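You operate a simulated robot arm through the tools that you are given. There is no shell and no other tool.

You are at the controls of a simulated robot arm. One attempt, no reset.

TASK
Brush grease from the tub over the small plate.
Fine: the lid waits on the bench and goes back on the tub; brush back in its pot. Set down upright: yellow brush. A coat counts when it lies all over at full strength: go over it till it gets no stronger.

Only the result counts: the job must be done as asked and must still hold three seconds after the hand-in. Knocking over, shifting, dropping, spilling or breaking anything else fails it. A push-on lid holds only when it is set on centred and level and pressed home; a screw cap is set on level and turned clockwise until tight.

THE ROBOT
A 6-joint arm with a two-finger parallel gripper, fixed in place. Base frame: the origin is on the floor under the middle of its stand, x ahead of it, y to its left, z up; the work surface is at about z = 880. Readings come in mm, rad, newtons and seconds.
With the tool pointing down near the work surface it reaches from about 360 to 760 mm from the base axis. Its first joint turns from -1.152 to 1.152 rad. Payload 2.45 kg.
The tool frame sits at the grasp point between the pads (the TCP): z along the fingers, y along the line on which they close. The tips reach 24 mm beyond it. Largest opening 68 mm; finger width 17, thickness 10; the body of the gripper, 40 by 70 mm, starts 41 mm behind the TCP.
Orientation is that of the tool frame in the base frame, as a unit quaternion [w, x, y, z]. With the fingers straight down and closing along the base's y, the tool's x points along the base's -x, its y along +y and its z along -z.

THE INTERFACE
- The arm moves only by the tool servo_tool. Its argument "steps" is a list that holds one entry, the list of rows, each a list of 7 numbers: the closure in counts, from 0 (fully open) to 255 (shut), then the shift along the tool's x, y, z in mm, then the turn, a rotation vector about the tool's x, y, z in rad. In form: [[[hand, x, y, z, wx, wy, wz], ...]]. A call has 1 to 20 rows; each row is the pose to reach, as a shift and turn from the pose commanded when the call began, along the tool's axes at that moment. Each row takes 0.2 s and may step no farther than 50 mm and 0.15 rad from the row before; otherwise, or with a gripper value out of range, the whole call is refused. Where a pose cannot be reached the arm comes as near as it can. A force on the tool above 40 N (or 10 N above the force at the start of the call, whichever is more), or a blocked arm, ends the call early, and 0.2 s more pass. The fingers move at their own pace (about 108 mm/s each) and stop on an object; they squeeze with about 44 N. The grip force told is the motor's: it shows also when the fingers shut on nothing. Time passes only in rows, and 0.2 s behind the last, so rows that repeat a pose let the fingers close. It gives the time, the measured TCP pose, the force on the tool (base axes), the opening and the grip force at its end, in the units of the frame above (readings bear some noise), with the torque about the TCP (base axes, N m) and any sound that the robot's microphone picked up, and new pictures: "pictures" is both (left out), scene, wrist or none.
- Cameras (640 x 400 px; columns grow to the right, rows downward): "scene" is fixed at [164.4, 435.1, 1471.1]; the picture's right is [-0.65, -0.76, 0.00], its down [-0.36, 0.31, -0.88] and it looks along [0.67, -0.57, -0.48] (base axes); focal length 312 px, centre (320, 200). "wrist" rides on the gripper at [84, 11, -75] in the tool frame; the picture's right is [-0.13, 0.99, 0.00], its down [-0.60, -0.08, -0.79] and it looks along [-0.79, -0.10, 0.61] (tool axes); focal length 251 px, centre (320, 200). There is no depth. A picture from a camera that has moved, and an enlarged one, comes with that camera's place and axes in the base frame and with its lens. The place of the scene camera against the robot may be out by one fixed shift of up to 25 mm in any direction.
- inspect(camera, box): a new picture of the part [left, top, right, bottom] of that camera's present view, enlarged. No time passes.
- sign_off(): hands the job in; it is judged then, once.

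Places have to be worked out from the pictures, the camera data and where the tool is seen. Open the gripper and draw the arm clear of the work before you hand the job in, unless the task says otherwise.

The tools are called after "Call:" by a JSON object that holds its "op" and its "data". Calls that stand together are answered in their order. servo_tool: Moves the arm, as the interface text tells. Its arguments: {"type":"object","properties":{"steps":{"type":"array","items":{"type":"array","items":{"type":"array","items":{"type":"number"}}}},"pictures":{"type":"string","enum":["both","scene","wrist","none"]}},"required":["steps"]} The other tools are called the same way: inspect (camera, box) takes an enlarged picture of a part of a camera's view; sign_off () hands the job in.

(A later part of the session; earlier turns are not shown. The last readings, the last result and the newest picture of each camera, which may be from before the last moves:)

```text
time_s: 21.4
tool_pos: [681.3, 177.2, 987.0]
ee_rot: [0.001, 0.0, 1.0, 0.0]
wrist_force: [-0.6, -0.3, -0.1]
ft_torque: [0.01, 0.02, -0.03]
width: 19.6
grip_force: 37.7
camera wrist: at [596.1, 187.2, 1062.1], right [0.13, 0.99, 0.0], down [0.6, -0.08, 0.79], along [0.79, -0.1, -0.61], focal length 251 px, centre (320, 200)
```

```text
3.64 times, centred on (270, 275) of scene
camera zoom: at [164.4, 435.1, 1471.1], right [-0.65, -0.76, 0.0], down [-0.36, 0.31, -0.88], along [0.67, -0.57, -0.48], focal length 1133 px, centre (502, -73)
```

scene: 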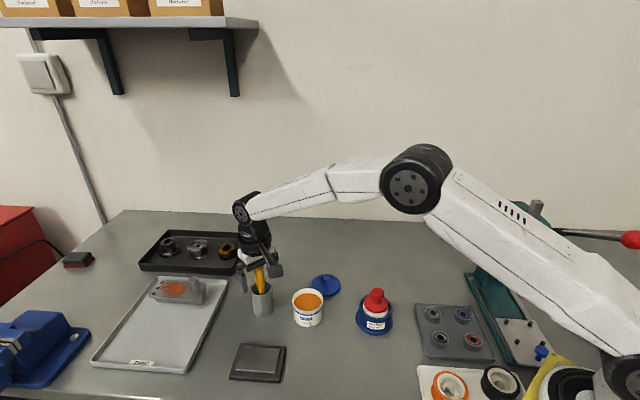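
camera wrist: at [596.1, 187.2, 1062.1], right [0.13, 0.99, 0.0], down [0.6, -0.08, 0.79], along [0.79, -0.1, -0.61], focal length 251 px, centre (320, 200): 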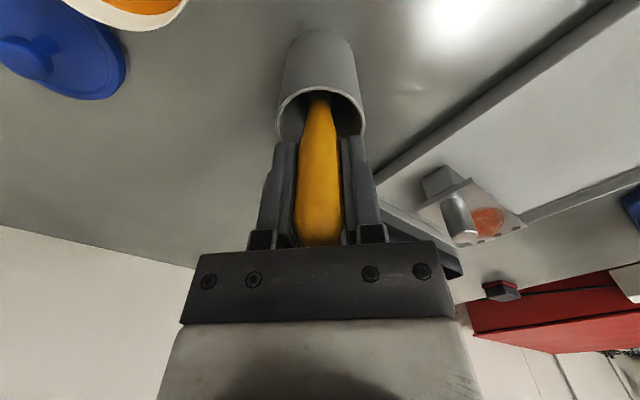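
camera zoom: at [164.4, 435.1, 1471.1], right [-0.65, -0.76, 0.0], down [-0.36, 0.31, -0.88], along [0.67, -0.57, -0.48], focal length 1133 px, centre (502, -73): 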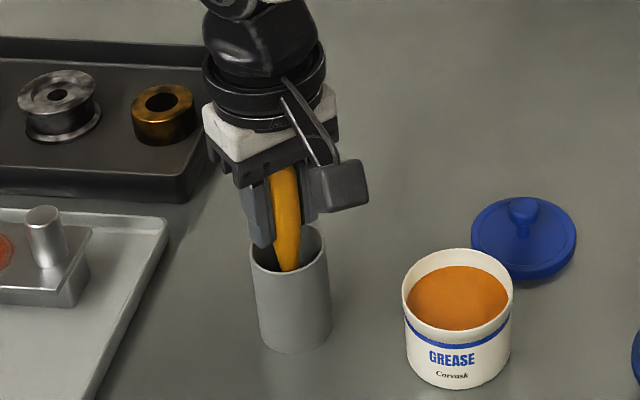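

Brush held (19.6 mm, 37 N). I lift it straight up out of the pot by 100 mm, in gentle steps.

Call:
{"op": "servo_tool", "data": {"steps": [[[255, 0, 0, -5, 0, 0, 0], [255, 0, 0, -15, 0, 0, 0], [255, 0, 0, -30, 0, 0, 0], [255, 0, 0, -45, 0, 0, 0], [255, 0, 0, -60, 0, 0, 0], [255, 0, 0, -75, 0, 0, 0], [255, 0, 0, -90, 0, 0, 0], [255, 0, 0, -110, 0, 0, 0], [255, 0, 0, -110, 0, 0, 0]]], "pictures": "both"}}

Call:
{"op": "inspect", "data": {"camera": "scene", "box": [220, 200, 330, 330]}}

Call:
{"op": "inspect", "data": {"camera": "wrist", "box": [200, 20, 440, 210]}}

```text
time_s: 23.4
tool_pos: [680.1, 176.5, 1097.4]
ee_rot: [-0.001, 0.0, 1.0, 0.0]
wrist_force: [0.2, -0.3, -0.3]
ft_torque: [-0.02, -0.02, 0.02]
width: 19.7
grip_force: 37.0
camera wrist: at [596.2, 186.9, 1172.4], right [0.13, 0.99, 0.0], down [0.6, -0.08, 0.79], along [0.79, -0.1, -0.61], focal length 251 px, centre (320, 200)
```

scene: 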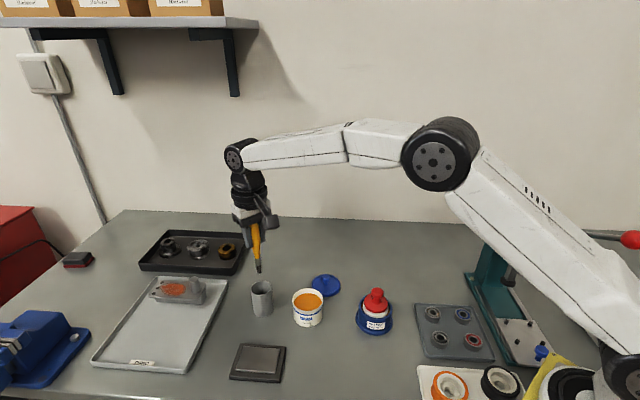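
wrist: 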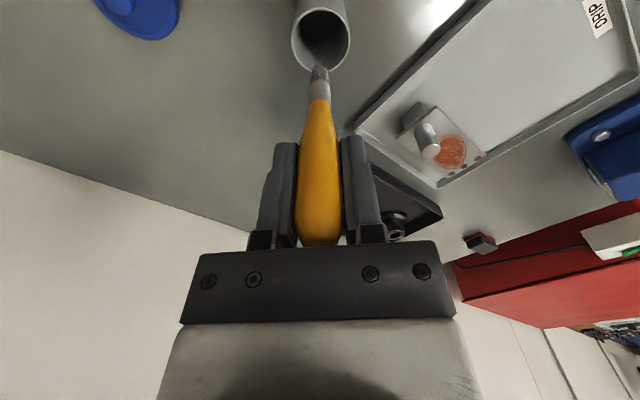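

```text
3.08 times, centred on (275, 265) of scene
camera zoom: at [164.4, 435.1, 1471.1], right [-0.65, -0.76, 0.0], down [-0.36, 0.31, -0.88], along [0.67, -0.57, -0.48], focal length 959 px, centre (458, 0)
```

zoom: 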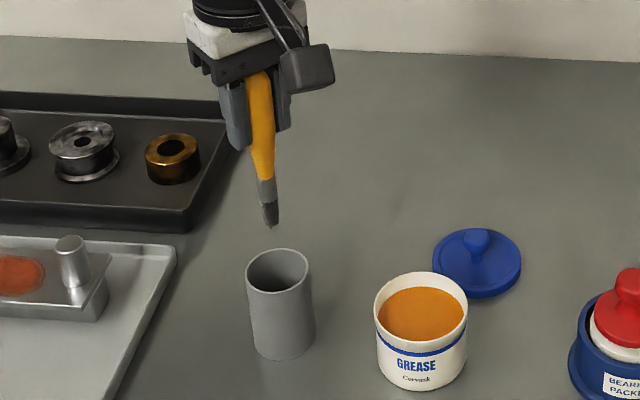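

```text
2.11 times, centred on (320, 115) of wrist
camera zoom: at [596.2, 186.9, 1172.4], right [0.13, 0.99, 0.0], down [0.6, -0.08, 0.79], along [0.79, -0.1, -0.61], focal length 529 px, centre (320, 379)
```

zoom: 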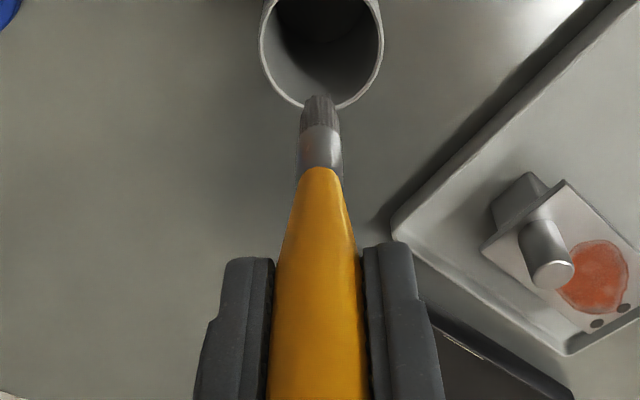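

The brush is out with a ferrule and short dark bristles. I zoom to measure its tilt and tip offset in the hand.

Call:
{"op": "inspect", "data": {"camera": "scene", "box": [230, 210, 290, 280]}}

Call:
{"op": "inspect", "data": {"camera": "wrist", "box": [280, 50, 360, 130]}}

```text
5.71 times, centred on (260, 245) of scene
camera zoom: at [164.4, 435.1, 1471.1], right [-0.65, -0.76, 0.0], down [-0.36, 0.31, -0.88], along [0.67, -0.57, -0.48], focal length 1781 px, centre (663, -57)
```

zoom: 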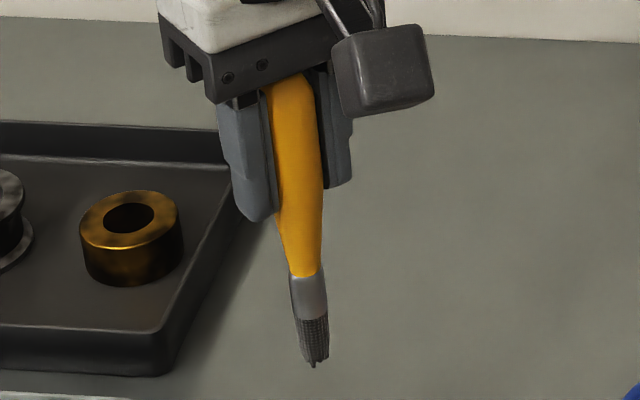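

```text
5.00 times, centred on (320, 90) of wrist
camera zoom: at [596.2, 186.9, 1172.4], right [0.13, 0.99, 0.0], down [0.6, -0.08, 0.79], along [0.79, -0.1, -0.61], focal length 1257 px, centre (320, 750)
```

zoom: 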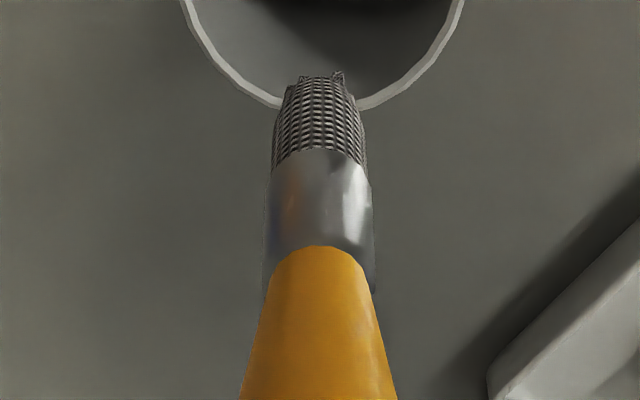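

The brush hangs vertical, on the tool axis, with the bristle tip about 102 mm below the TCP. I carry it over the tub centre (594.5,106) at safe height and lower part-way to check alignment.

Call:
{"op": "servo_tool", "data": {"steps": [[[255, 21, -17.6, 0, 0, 0, 0], [255, 42, -35, 0, 0, 0, 0], [255, 64, -53, 0, 0, 0, 0], [255, 85, -70.6, 0, 0, 0, 0], [255, 85, -70.6, 20, 0, 0, 0], [255, 85, -70.6, 40, 0, 0, 0], [255, 85, -70.6, 40, 0, 0, 0]]], "pictures": "both"}}

Call:
{"op": "inspect", "data": {"camera": "wrist", "box": [220, 20, 420, 150]}}

Call:
{"op": "inspect", "data": {"camera": "scene", "box": [260, 240, 360, 340]}}

```text
time_s: 25.0
tool_pos: [594.6, 107.3, 1055.9]
ee_rot: [0.0, 0.0, 1.0, 0.0]
wrist_force: [0.3, 0.4, -0.8]
ft_torque: [0.0, 0.0, -0.01]
width: 19.5
grip_force: 37.3
camera wrist: at [510.8, 116.7, 1131.6], right [0.13, 0.99, 0.0], down [0.6, -0.08, 0.79], along [0.79, -0.1, -0.61], focal length 251 px, centre (320, 200)
```

scene: 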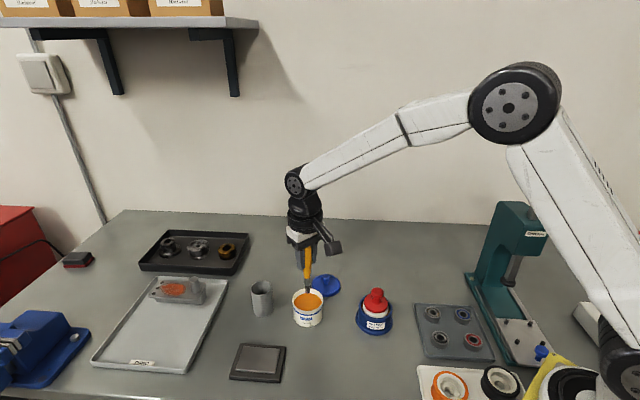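
wrist: 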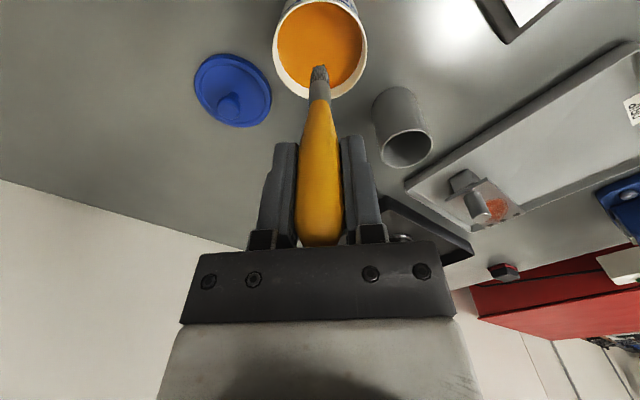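

```text
3.08 times, centred on (320, 85) of wrist
camera zoom: at [510.8, 116.7, 1131.6], right [0.13, 0.99, 0.0], down [0.6, -0.08, 0.79], along [0.79, -0.1, -0.61], focal length 774 px, centre (320, 554)
```

zoom: 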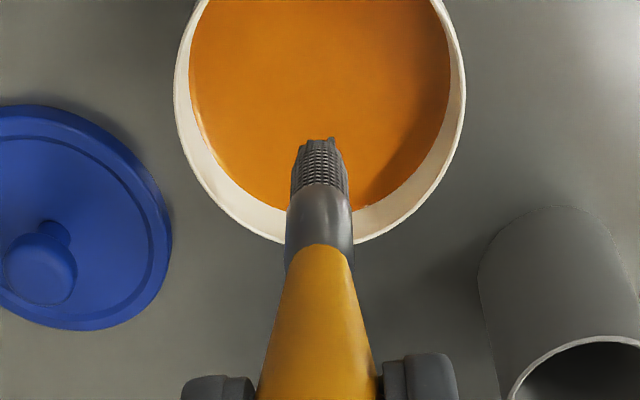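

```text
4.00 times, centred on (310, 290) of scene
camera zoom: at [164.4, 435.1, 1471.1], right [-0.65, -0.76, 0.0], down [-0.36, 0.31, -0.88], along [0.67, -0.57, -0.48], focal length 1246 px, centre (360, -160)
```

zoom: 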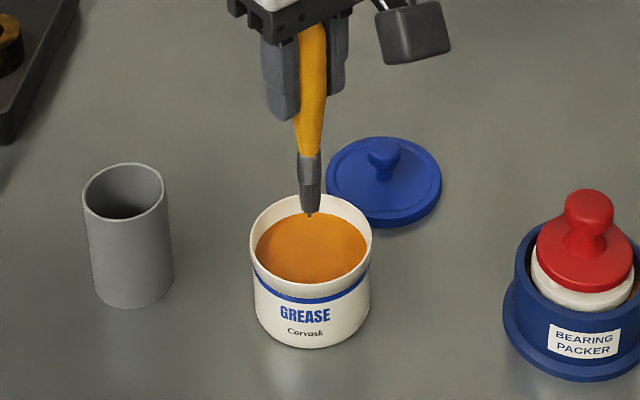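

The tip hangs over the middle of the grease (surface ≈z 920, rim ≈933). I dip the bristles about 12 mm deep, stir gently, and lift out slowly.

Call:
{"op": "servo_tool", "data": {"steps": [[[255, 1, 0, 15, 0, 0, 0], [255, 1, 0, 28, 0, 0, 0], [255, 1, 0, 38, 0, 0, 0], [255, 1, 0, 46, 0, 0, 0], [255, 7, 0, 46, 0, 0, 0], [255, 1, 6, 46, 0, 0, 0], [255, -5, 0, 46, 0, 0, 0], [255, 1, -6, 46, 0, 0, 0], [255, 1, 0, 46, 0, 0, 0], [255, 1, 0, 46, 0, 0, 0]]], "pictures": "both"}}

Call:
{"op": "inspect", "data": {"camera": "scene", "box": [260, 240, 360, 340]}}

```text
time_s: 27.2
tool_pos: [594.8, 105.5, 1011.1]
ee_rot: [0.003, 0.0, 1.0, 0.0]
wrist_force: [4.2, -7.8, 26.5]
ft_torque: [-0.76, -0.35, 0.05]
width: 19.4
grip_force: 37.1
camera wrist: at [510.6, 115.8, 1087.1], right [0.13, 0.99, 0.0], down [0.6, -0.08, 0.8], along [0.79, -0.1, -0.61], focal length 251 px, centre (320, 200)
```

scene: 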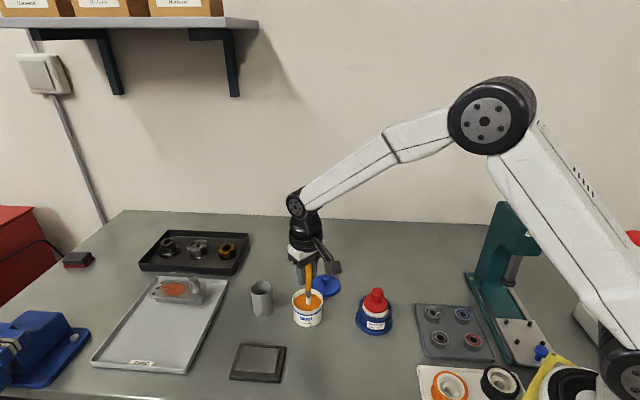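
wrist: 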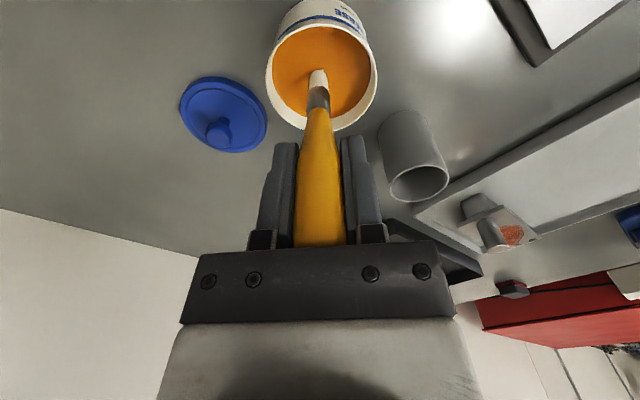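

```text
4.00 times, centred on (310, 290) of scene
camera zoom: at [164.0, 434.8, 1471.2], right [-0.65, -0.76, 0.0], down [-0.36, 0.31, -0.88], along [0.67, -0.57, -0.48], focal length 1246 px, centre (360, -160)
```

zoom: 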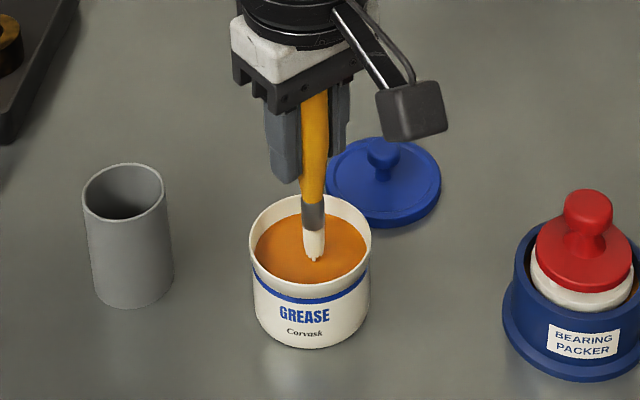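

The bristles have turned cream (loaded), but the force is 26 N: the grease surface resists the tip. I lift straight out right away and inspect the brush in the hand.

Call:
{"op": "servo_tool", "data": {"steps": [[[255, 0, 0, -4, 0, 0, 0], [255, 0, 0, -10, 0, 0, 0], [255, 0, 0, -20, 0, 0, 0], [255, 0, 0, -35, 0, 0, 0], [255, 0, 0, -50, 0, 0, 0], [255, 0, 0, -50, 0, 0, 0]]], "pictures": "both"}}

Call:
{"op": "inspect", "data": {"camera": "scene", "box": [260, 220, 360, 330]}}

Call:
{"op": "inspect", "data": {"camera": "wrist", "box": [220, 20, 420, 150]}}

```text
time_s: 28.6
tool_pos: [593.4, 105.6, 1060.5]
ee_rot: [0.001, 0.0, 1.0, 0.0]
wrist_force: [0.7, -0.3, 0.1]
ft_torque: [-0.02, 0.0, 0.0]
width: 19.5
grip_force: 37.5
camera wrist: at [509.5, 116.9, 1136.0], right [0.13, 0.99, 0.0], down [0.6, -0.08, 0.79], along [0.79, -0.1, -0.61], focal length 251 px, centre (320, 200)
```

scene: 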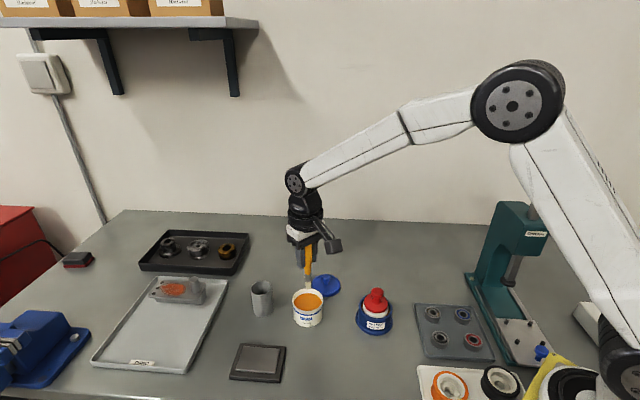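
wrist: 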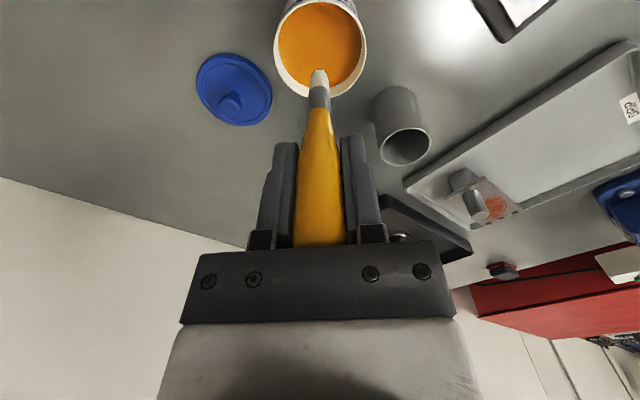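

```text
3.64 times, centred on (310, 275) of scene
camera zoom: at [164.4, 435.1, 1471.1], right [-0.65, -0.76, 0.0], down [-0.36, 0.31, -0.88], along [0.67, -0.57, -0.48], focal length 1133 px, centre (356, -73)
```

zoom: 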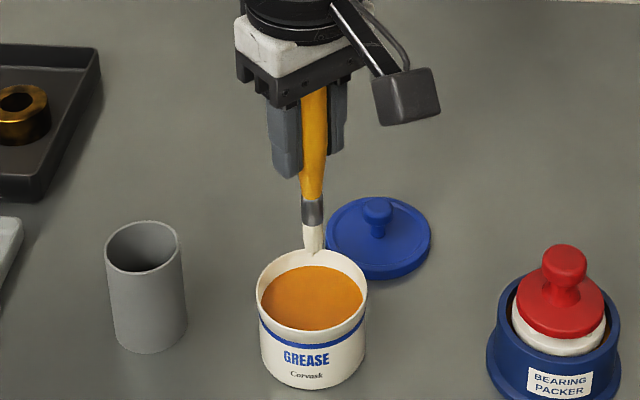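

```text
3.08 times, centred on (320, 85) of wrist
camera zoom: at [509.5, 116.9, 1136.0], right [0.13, 0.99, 0.0], down [0.6, -0.08, 0.79], along [0.79, -0.1, -0.61], focal length 774 px, centre (320, 554)
```

zoom: 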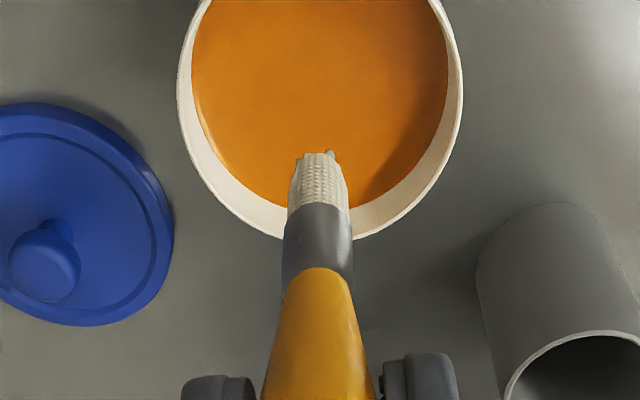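

The brush slid about 7 mm up in the grip (tip now ≈95 mm below the TCP), still upright, and the bristles are loaded. I carry it over the plate, whose centre I estimate at ≈(564,260) with its long side running at 45°, and check from above.

Call:
{"op": "servo_tool", "data": {"steps": [[[255, 6, 30, 0, 0, 0, 0], [255, 12, 61, 0, 0, 0, 0], [255, 18, 92, 0, 0, 0, 0], [255, 24, 123, 0, 0, 0, 0], [255, 29.5, 154, 0, 0, 0, 0], [255, 29.5, 154, 20, 0, 0, 0], [255, 29.5, 154, 35, 0, 0, 0], [255, 29.5, 154, 35, 0, 0, 0]]], "pictures": "both"}}

Call:
{"op": "inspect", "data": {"camera": "wrist", "box": [200, 0, 440, 150]}}

Call:
{"op": "inspect", "data": {"camera": "scene", "box": [210, 280, 310, 390]}}

```text
time_s: 30.4
tool_pos: [563.5, 261.1, 1024.2]
ee_rot: [0.0, 0.0, 1.0, -0.001]
wrist_force: [-0.8, 0.0, -0.5]
ft_torque: [-0.02, -0.02, 0.02]
width: 19.8
grip_force: 37.4
camera wrist: at [480.0, 270.7, 1100.1], right [0.13, 0.99, 0.0], down [0.6, -0.08, 0.79], along [0.79, -0.1, -0.61], focal length 251 px, centre (320, 200)
```

scene: 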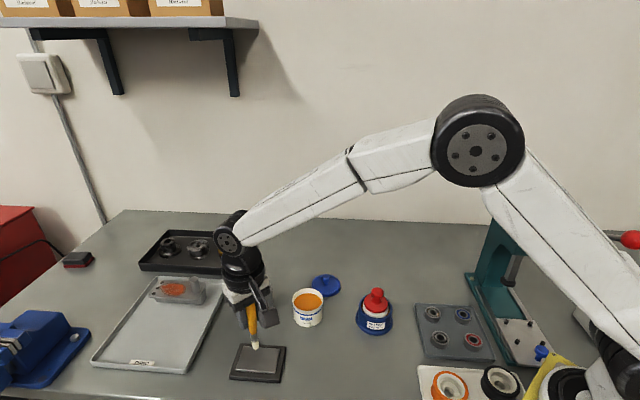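
wrist: 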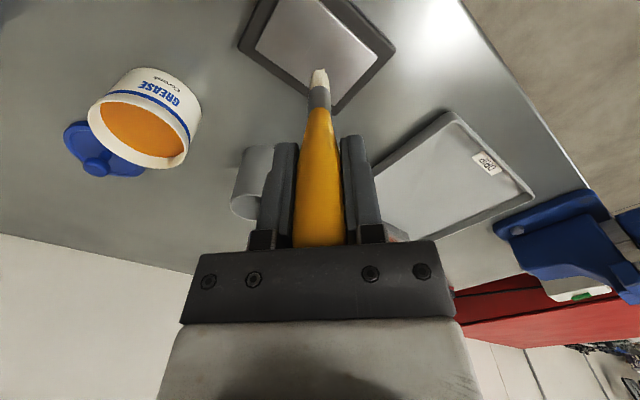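

```text
2.67 times, centred on (320, 75) of wrist
camera zoom: at [480.0, 270.7, 1100.1], right [0.13, 0.99, 0.0], down [0.6, -0.08, 0.79], along [0.79, -0.1, -0.61], focal length 670 px, centre (320, 533)
```

zoom: 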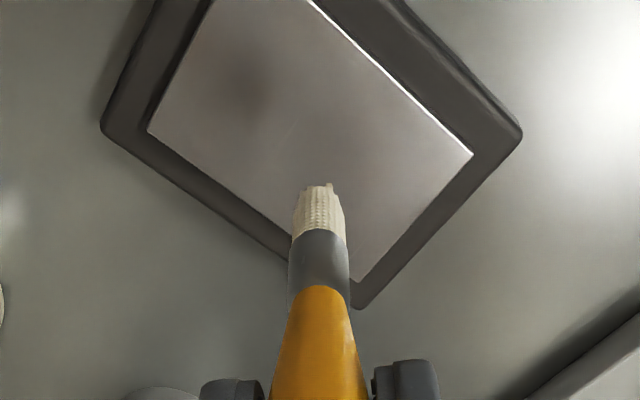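

```text
3.64 times, centred on (260, 335) of scene
camera zoom: at [164.4, 435.1, 1471.1], right [-0.65, -0.76, 0.0], down [-0.36, 0.31, -0.88], along [0.67, -0.57, -0.48], focal length 1133 px, centre (538, -291)
```

zoom: 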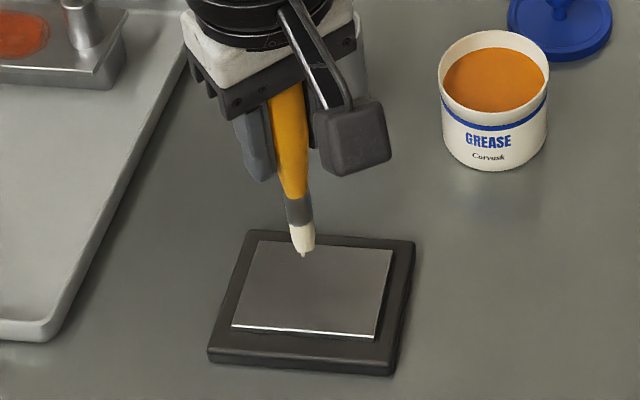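

Refining with this view, the plate is 78×52 mm centred at ≈(562.6,258), top at z≈895, long side along the (+x,+y) diagonal. I now lower the bristles onto the plate centre in small steps, watching the force.

Call:
{"op": "servo_tool", "data": {"steps": [[[255, 1.4, -2, 12, 0, 0, 0], [255, 1.4, -2, 22, 0, 0, 0], [255, 1.4, -2, 28, 0, 0, 0], [255, 1.4, -2, 31, 0, 0, 0], [255, 1.4, -2, 33, 0, 0, 0]]], "pictures": "wrist"}}

Call:
{"op": "inspect", "data": {"camera": "scene", "box": [210, 300, 310, 390]}}

```text
time_s: 31.6
tool_pos: [562.9, 258.6, 992.6]
ee_rot: [0.0, -0.001, 1.0, -0.001]
wrist_force: [0.8, 0.3, 0.4]
ft_torque: [0.01, -0.02, -0.03]
width: 19.7
grip_force: 37.5
camera wrist: at [479.2, 268.6, 1067.8], right [0.13, 0.99, 0.0], down [0.6, -0.08, 0.79], along [0.79, -0.1, -0.61], focal length 251 px, centre (320, 200)
```

wrist: 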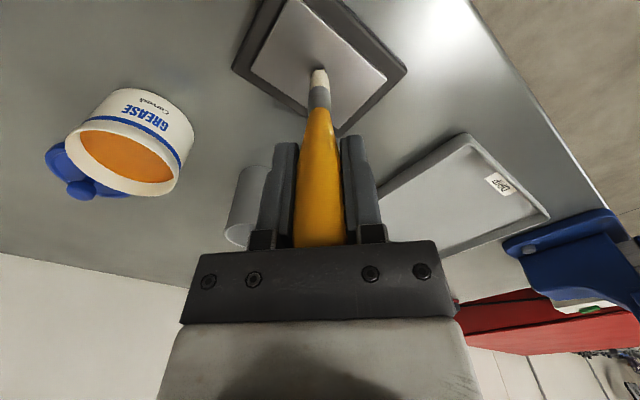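

```text
4.44 times, centred on (260, 345) of scene
camera zoom: at [164.4, 435.1, 1471.1], right [-0.65, -0.76, 0.0], down [-0.36, 0.31, -0.88], along [0.67, -0.57, -0.48], focal length 1385 px, centre (587, -444)
```

zoom: 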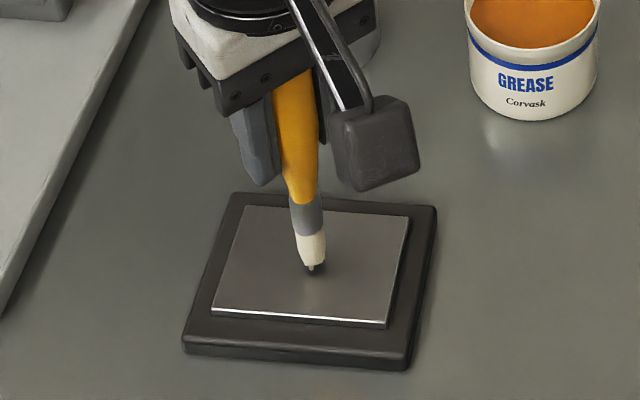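

The tip is just above the plate centre with no contact yet (z 992.6). I lower in 1 mm steps.

Call:
{"op": "servo_tool", "data": {"steps": [[[255, 0, 0, 1, 0, 0, 0], [255, 0, 0, 2, 0, 0, 0]]], "pictures": "none"}}

Call:
{"op": "inspect", "data": {"camera": "scene", "box": [230, 320, 290, 370]}}

```text
time_s: 32.2
tool_pos: [562.1, 258.2, 991.0]
ee_rot: [0.0, 0.0, 1.0, -0.001]
wrist_force: [0.1, -0.6, 3.6]
ft_torque: [-0.11, 0.07, 0.01]
width: 19.8
grip_force: 37.4
```

```text
8.00 times, centred on (260, 345) of scene
camera zoom: at [164.3, 435.0, 1471.1], right [-0.65, -0.76, 0.0], down [-0.36, 0.31, -0.88], along [0.67, -0.57, -0.48], focal length 2493 px, centre (800, -960)
```

zoom: 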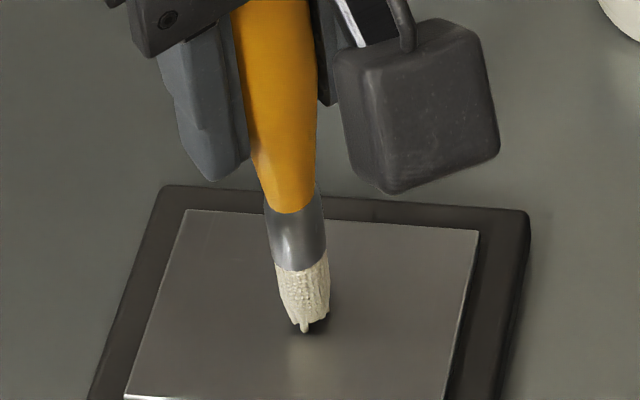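

Contact at 3.6 N. I do a trial stroke along the long axis through the centre to see how the coat appears.

Call:
{"op": "servo_tool", "data": {"steps": [[[255, -10.6, 10.7, 0.3, 0, 0, 0], [255, -21.1, 21.3, 0.3, 0, 0, 0], [255, -10.6, 10.7, 0.3, 0, 0, 0], [255, 0, 0, 0.3, 0, 0, 0], [255, 10.6, -10.7, 0.3, 0, 0, 0], [255, 21.1, -21.3, 0.3, 0, 0, 0], [255, 21.1, -21.3, 0.3, 0, 0, 0]]], "pictures": "both"}}

Call:
{"op": "inspect", "data": {"camera": "scene", "box": [220, 310, 300, 390]}}

Call:
{"op": "inspect", "data": {"camera": "wrist", "box": [220, 0, 420, 140]}}

```text
time_s: 33.8
tool_pos: [544.1, 237.2, 989.7]
ee_rot: [0.001, 0.0, 1.0, 0.0]
wrist_force: [1.9, 2.3, 8.6]
ft_torque: [0.2, -0.15, 0.01]
width: 19.6
grip_force: 37.7
camera wrist: at [458.7, 247.8, 1065.9], right [0.13, 0.99, 0.0], down [0.6, -0.08, 0.79], along [0.79, -0.1, -0.61], focal length 251 px, centre (320, 200)
```

scene: 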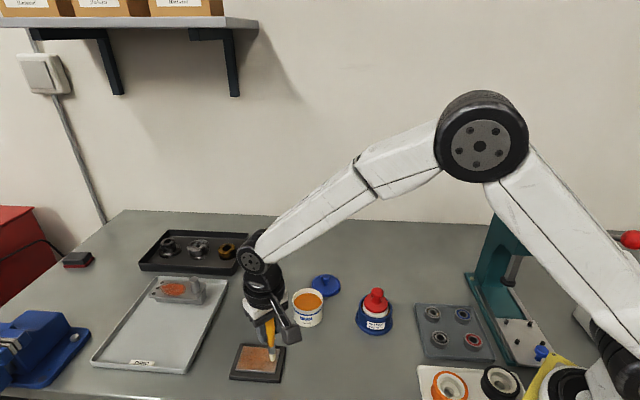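
wrist: 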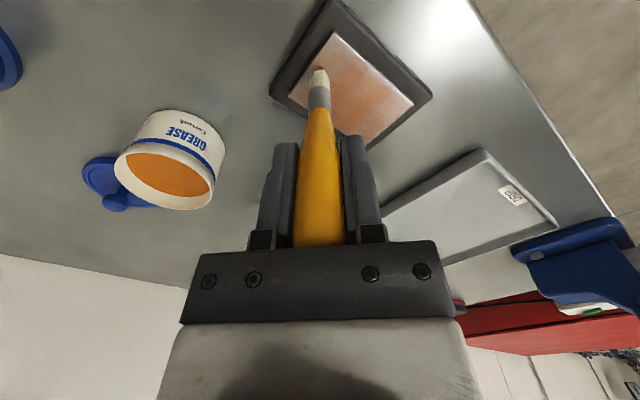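

```text
5.00 times, centred on (260, 350) of scene
camera zoom: at [164.3, 435.1, 1471.1], right [-0.65, -0.76, 0.0], down [-0.36, 0.31, -0.88], along [0.67, -0.57, -0.48], focal length 1558 px, centre (620, -550)
```

zoom: 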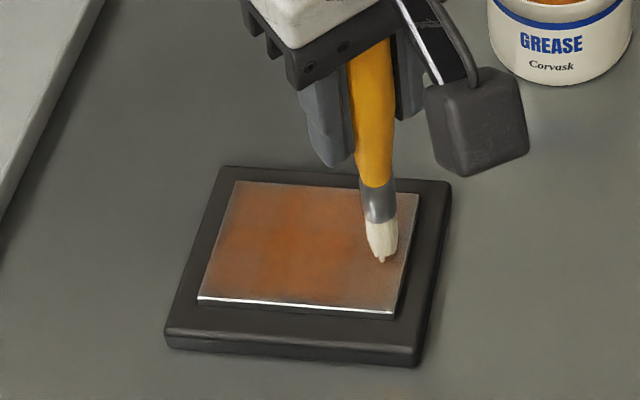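

```text
2.86 times, centred on (320, 70) of wrist
camera zoom: at [458.7, 247.8, 1065.9], right [0.13, 0.99, 0.0], down [0.6, -0.08, 0.79], along [0.79, -0.1, -0.61], focal length 718 px, centre (320, 571)
```

zoom: 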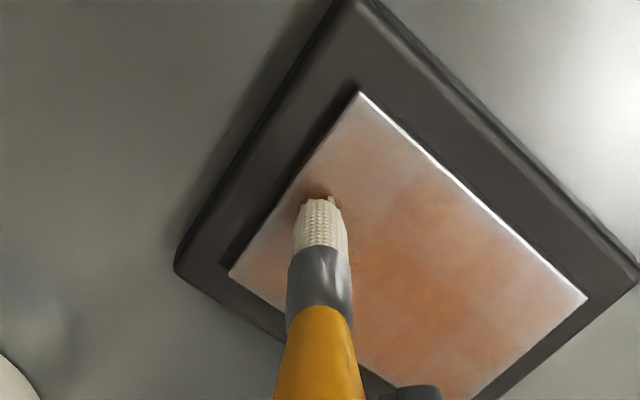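

A broad orange coat appears, stronger in the middle. I now raster over the whole plate, keeping the brush tip just inside the edges.

Call:
{"op": "servo_tool", "data": {"steps": [[[255, 11.34, 4.18, -0.3, 0, 0, 0], [255, -4.85, 20.51, -0.3, 0, 0, 0], [255, -21.75, 37.55, -0.3, 0, 0, 0], [255, -37.94, 53.88, -0.3, 0, 0, 0], [255, -30.12, 61.62, -0.3, 0, 0, 0], [255, -13.93, 45.29, -0.3, 0, 0, 0], [255, 2.97, 28.25, -0.3, 0, 0, 0], [255, 19.16, 11.92, -0.3, 0, 0, 0], [255, 9.21, 2.07, -0.3, 0, 0, 0], [255, -2.17, -9.17, -0.3, 0, 0, 0], [255, -12.12, -19.02, -0.3, 0, 0, 0], [255, -28.31, -2.69, -0.3, 0, 0, 0], [255, -45.21, 14.35, -0.3, 0, 0, 0], [255, -61.4, 30.68, -0.3, 0, 0, 0], [255, -53.58, 38.42, -0.3, 0, 0, 0], [255, -37.39, 22.09, -0.3, 0, 0, 0], [255, -20.49, 5.05, -0.3, 0, 0, 0], [255, -4.3, -11.28, -0.3, 0, 0, 0], [255, 0, 0, -0.3, 0, 0, 0]]], "pictures": "both"}}

Call:
{"op": "inspect", "data": {"camera": "scene", "box": [220, 310, 300, 390]}}

Call:
{"op": "inspect", "data": {"camera": "wrist", "box": [220, 0, 420, 140]}}

```text
time_s: 37.8
tool_pos: [541.9, 235.7, 990.2]
ee_rot: [0.001, -0.001, 1.0, 0.001]
wrist_force: [1.2, -3.7, 11.2]
ft_torque: [-0.36, -0.08, 0.0]
width: 19.6
grip_force: 37.9
camera wrist: at [458.6, 246.5, 1065.9], right [0.13, 0.99, 0.0], down [0.6, -0.08, 0.79], along [0.79, -0.1, -0.61], focal length 251 px, centre (320, 200)
```

scene: 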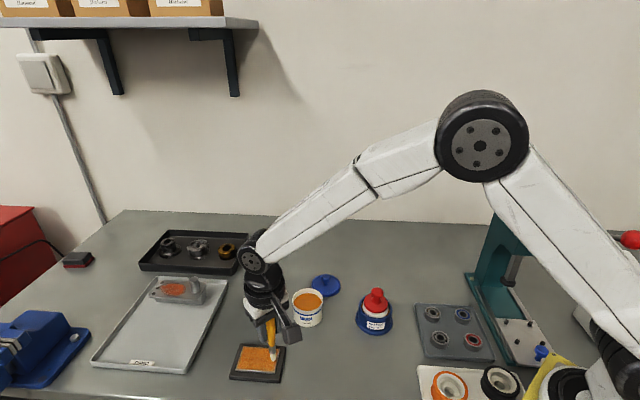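
wrist: 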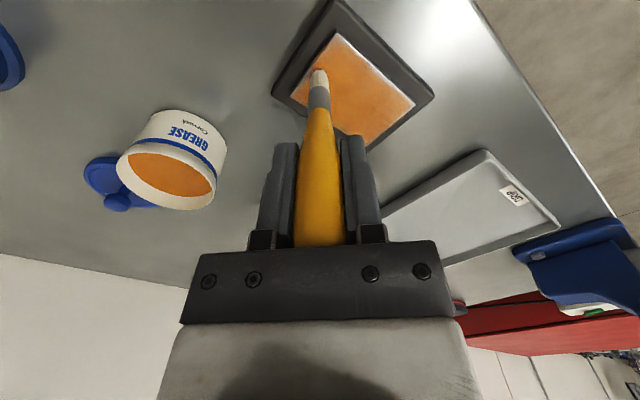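

```text
5.00 times, centred on (260, 350) of scene
camera zoom: at [164.3, 434.9, 1471.2], right [-0.65, -0.76, 0.0], down [-0.36, 0.31, -0.88], along [0.67, -0.57, -0.48], focal length 1558 px, centre (620, -550)
```

zoom: 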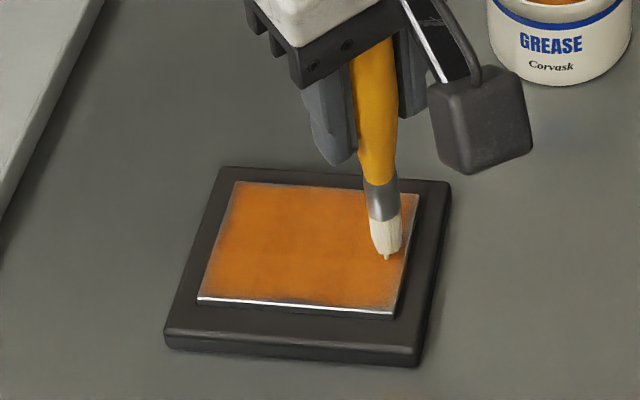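

```text
2.86 times, centred on (320, 70) of wrist
camera zoom: at [458.6, 246.5, 1065.9], right [0.13, 0.99, 0.0], down [0.6, -0.08, 0.79], along [0.79, -0.1, -0.61], focal length 718 px, centre (320, 571)
```

zoom: 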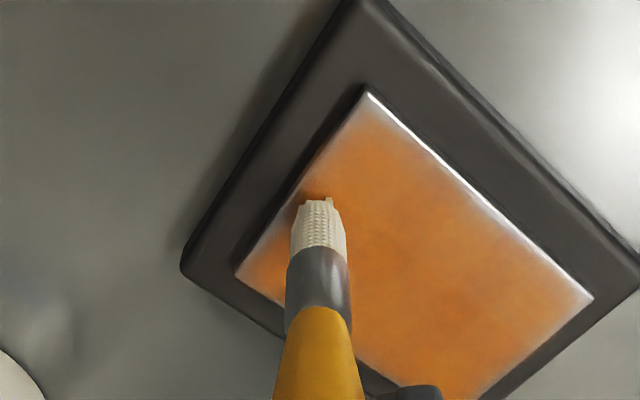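

The coat is now strong over most of the plate, with lighter edges. I lift the brush off to see the plate unobstructed before re-dipping.

Call:
{"op": "servo_tool", "data": {"steps": [[[255, 0, 0, -10, 0, 0, 0], [255, 0, 0, -30, 0, 0, 0], [255, 0, 0, -60, 0, 0, 0], [255, 0, 0, -70, 0, 0, 0]]], "pictures": "both"}}

Call:
{"op": "inspect", "data": {"camera": "scene", "box": [220, 320, 300, 390]}}

Call:
{"op": "inspect", "data": {"camera": "wrist", "box": [220, 0, 420, 140]}}

```text
time_s: 38.8
tool_pos: [541.6, 236.7, 1059.7]
ee_rot: [0.0, 0.0, 1.0, 0.0]
wrist_force: [0.5, 0.6, -1.2]
ft_torque: [0.03, 0.01, 0.01]
width: 19.5
grip_force: 37.2
camera wrist: at [457.9, 247.3, 1135.5], right [0.13, 0.99, 0.0], down [0.6, -0.08, 0.79], along [0.79, -0.1, -0.61], focal length 251 px, centre (320, 200)
```

scene: 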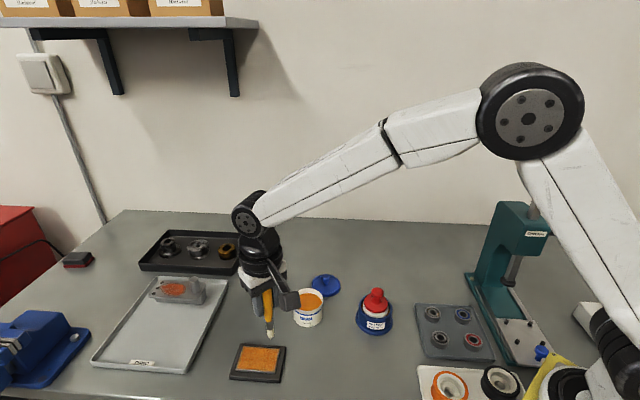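
wrist: 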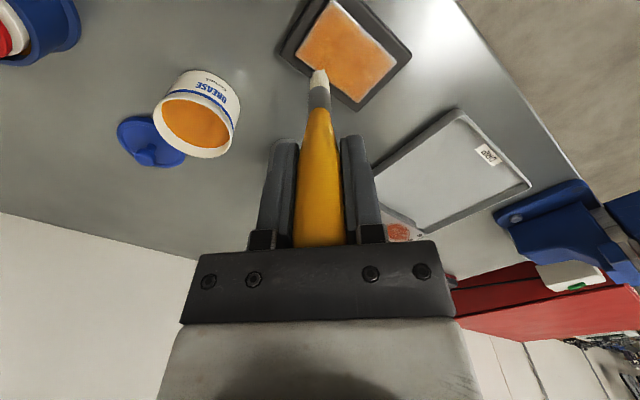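

```text
5.71 times, centred on (260, 355) of scene
camera zoom: at [164.4, 435.1, 1471.1], right [-0.65, -0.76, 0.0], down [-0.36, 0.31, -0.88], along [0.67, -0.57, -0.48], focal length 1781 px, centre (663, -686)
```

zoom: 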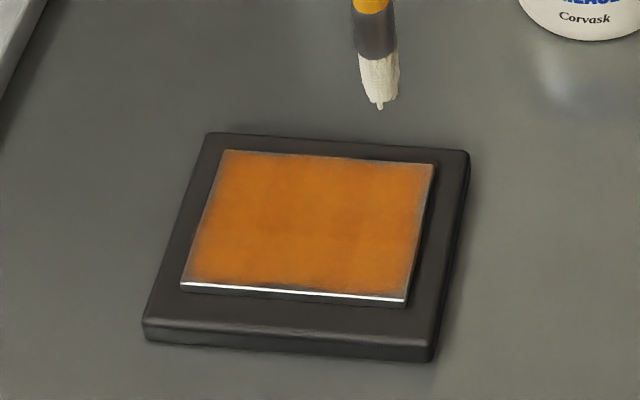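

```text
2.86 times, centred on (320, 70) of wrist
camera zoom: at [457.9, 247.3, 1135.5], right [0.13, 0.99, 0.0], down [0.6, -0.08, 0.79], along [0.79, -0.1, -0.61], focal length 718 px, centre (320, 571)
```

zoom: 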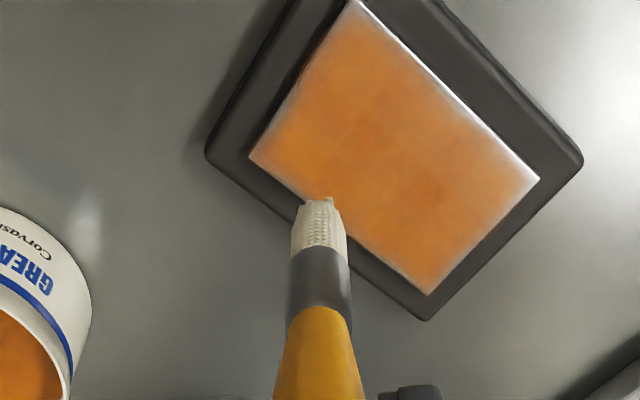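

Coat looks good but the edges are still weaker. I go back to the tub for a second load, this time touching the grease only lightly.

Call:
{"op": "servo_tool", "data": {"steps": [[[255, -10, -26, 0, 0, 0, 0], [255, -21, -52, 0, 0, 0, 0], [255, -31, -78, 0, 0, 0, 0], [255, -42, -105, 0, 0, 0, 0], [255, -52, -130.7, 0, 0, 0, 0], [255, -52, -130.7, 15, 0, 0, 0], [255, -52, -130.7, 30, 0, 0, 0], [255, -52, -130.7, 40, 0, 0, 0], [255, -52, -130.7, 44, 0, 0, 0], [255, -52, -130.7, 46, 0, 0, 0], [255, -52, -130.7, 46.5, 0, 0, 0]]], "pictures": "both"}}

Call:
{"op": "inspect", "data": {"camera": "scene", "box": [260, 240, 360, 340]}}

Call:
{"op": "inspect", "data": {"camera": "wrist", "box": [220, 0, 420, 140]}}

```text
time_s: 41.2
tool_pos: [594.5, 104.8, 1012.5]
ee_rot: [-0.001, 0.0, 1.0, 0.0]
wrist_force: [0.5, -0.4, 0.5]
ft_torque: [-0.02, -0.03, 0.01]
width: 19.8
grip_force: 36.7
camera wrist: at [509.8, 116.7, 1089.2], right [0.13, 0.99, 0.0], down [0.6, -0.08, 0.79], along [0.79, -0.1, -0.61], focal length 251 px, centre (320, 200)
```

scene: 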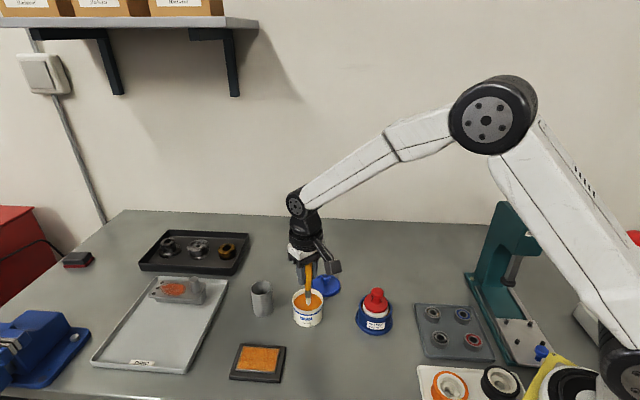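
wrist: 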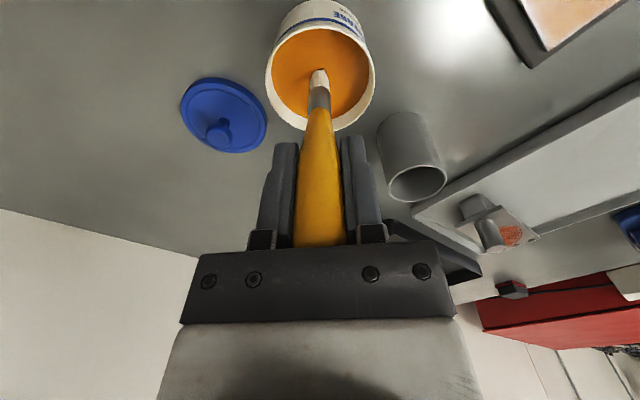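

```text
4.00 times, centred on (310, 290) of scene
camera zoom: at [164.4, 435.1, 1471.1], right [-0.65, -0.76, 0.0], down [-0.36, 0.31, -0.88], along [0.67, -0.57, -0.48], focal length 1246 px, centre (360, -160)
```

zoom: 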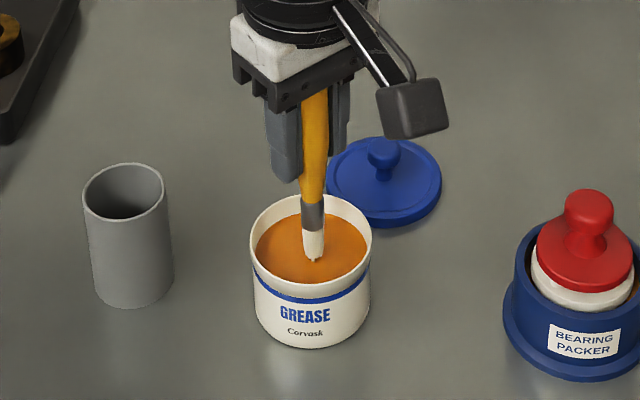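

```text
2.86 times, centred on (320, 70) of wrist
camera zoom: at [509.8, 116.7, 1089.2], right [0.13, 0.99, 0.0], down [0.6, -0.08, 0.79], along [0.79, -0.1, -0.61], focal length 718 px, centre (320, 571)
```

zoom: 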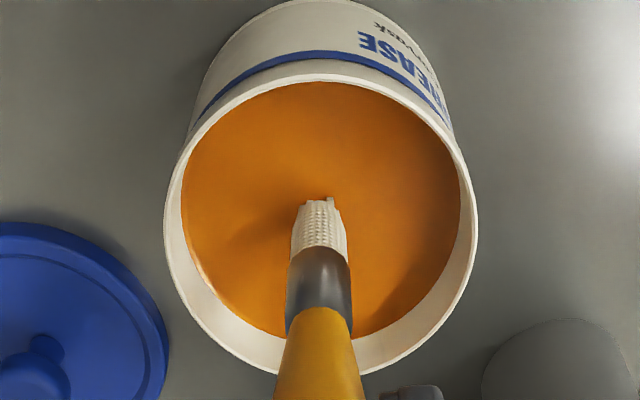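

No contact force yet, the tip is just above the grease. I lower in 1 mm steps until it touches.

Call:
{"op": "servo_tool", "data": {"steps": [[[255, 0, 0, 1, 0, 0, 0], [255, 0, 0, 2, 0, 0, 0], [255, 0, 0, 2.5, 0, 0, 0]]], "pictures": "none"}}

Call:
{"op": "inspect", "data": {"camera": "wrist", "box": [260, 20, 380, 110]}}

```text
time_s: 42.0
tool_pos: [594.1, 107.2, 1011.7]
ee_rot: [0.001, 0.0, 1.0, 0.0]
wrist_force: [-3.9, -0.8, 11.6]
ft_torque: [-0.07, 0.41, 0.06]
width: 19.7
grip_force: 36.9
```

```text
4.44 times, centred on (320, 65) of wrist
camera zoom: at [509.8, 116.7, 1088.0], right [0.13, 0.99, 0.0], down [0.6, -0.08, 0.79], along [0.79, -0.1, -0.61], focal length 1118 px, centre (320, 800)
```

zoom: 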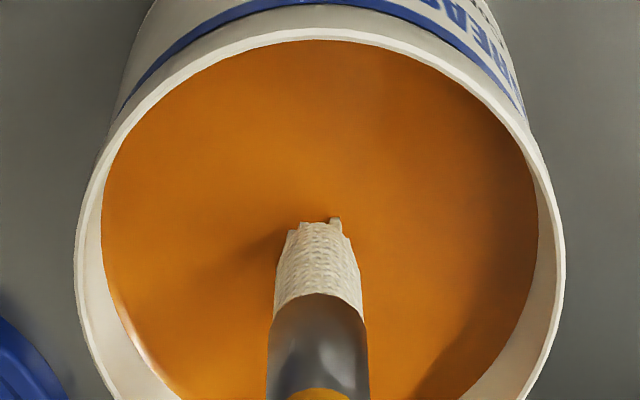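

Touching at 11 N, loaded again. I lift out, carry the brush to the plate's near corner region and set it down just at contact height.

Call:
{"op": "servo_tool", "data": {"steps": [[[255, 0, 0, -5, 0, 0, 0], [255, 0, 0, -20, 0, 0, 0], [255, 0, 0, -48, 0, 0, 0], [255, 15, 28, -48, 0, 0, 0], [255, 29, 57, -48, 0, 0, 0], [255, 44, 86, -48, 0, 0, 0], [255, 58, 114, -48, 0, 0, 0], [255, 72.6, 142.6, -48, 0, 0, 0], [255, 72.6, 142.6, -28, 0, 0, 0], [255, 72.6, 142.6, -8, 0, 0, 0], [255, 72.6, 142.6, 8, 0, 0, 0], [255, 72.6, 142.6, 16, 0, 0, 0], [255, 72.6, 142.6, 19.6, 0, 0, 0]]], "pictures": "both"}}

Call:
{"op": "inspect", "data": {"camera": "scene", "box": [220, 320, 300, 390]}}

Call:
{"op": "inspect", "data": {"camera": "wrist", "box": [220, 0, 420, 140]}}

```text
time_s: 44.8
tool_pos: [521.3, 248.4, 990.8]
ee_rot: [0.0, 0.0, 1.0, 0.0]
wrist_force: [-0.2, 0.0, -0.7]
ft_torque: [0.01, 0.0, 0.0]
width: 19.8
grip_force: 37.4
camera wrist: at [437.1, 259.1, 1067.5], right [0.13, 0.99, 0.0], down [0.6, -0.08, 0.79], along [0.79, -0.1, -0.61], focal length 251 px, centre (320, 200)
```

scene: 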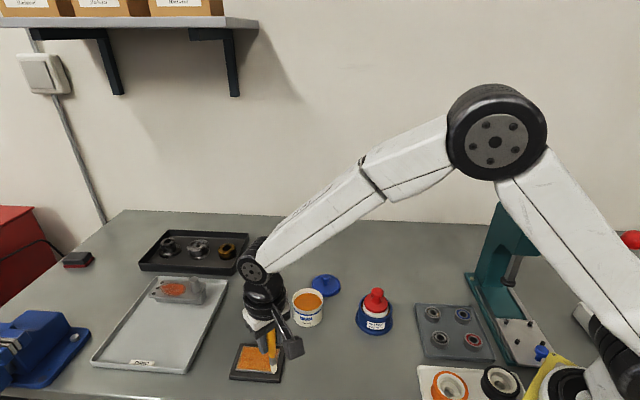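
wrist: 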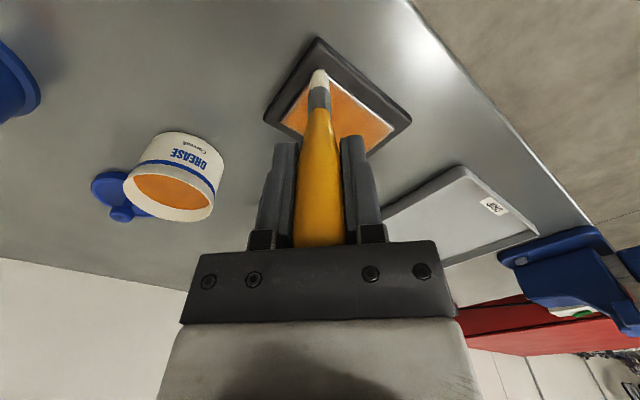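

```text
5.71 times, centred on (260, 355) of scene
camera zoom: at [164.4, 435.1, 1471.1], right [-0.65, -0.76, 0.0], down [-0.36, 0.31, -0.88], along [0.67, -0.57, -0.48], focal length 1781 px, centre (663, -686)
```

zoom: 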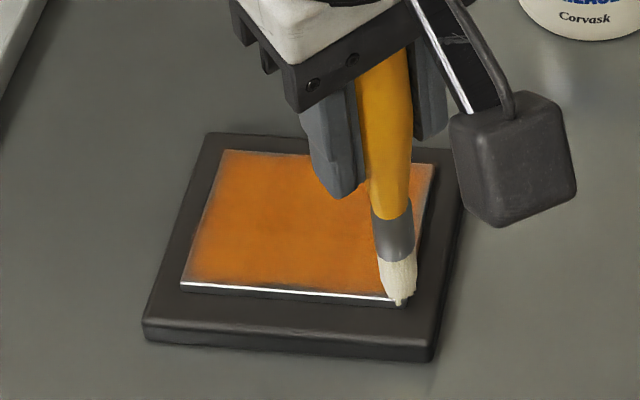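

```text
2.86 times, centred on (320, 70) of wrist
camera zoom: at [437.1, 259.1, 1067.5], right [0.13, 0.99, 0.0], down [0.6, -0.08, 0.79], along [0.79, -0.1, -0.61], focal length 718 px, centre (320, 571)
```

zoom: 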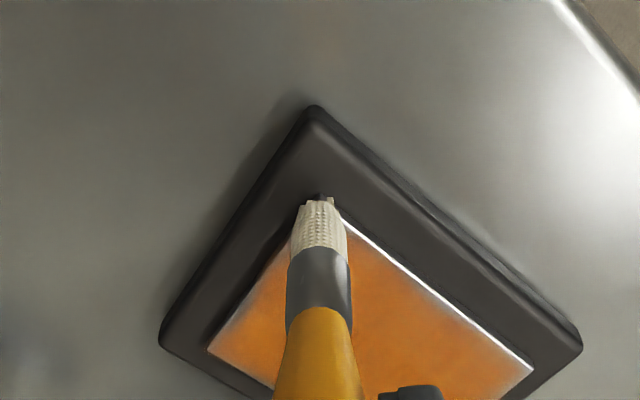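

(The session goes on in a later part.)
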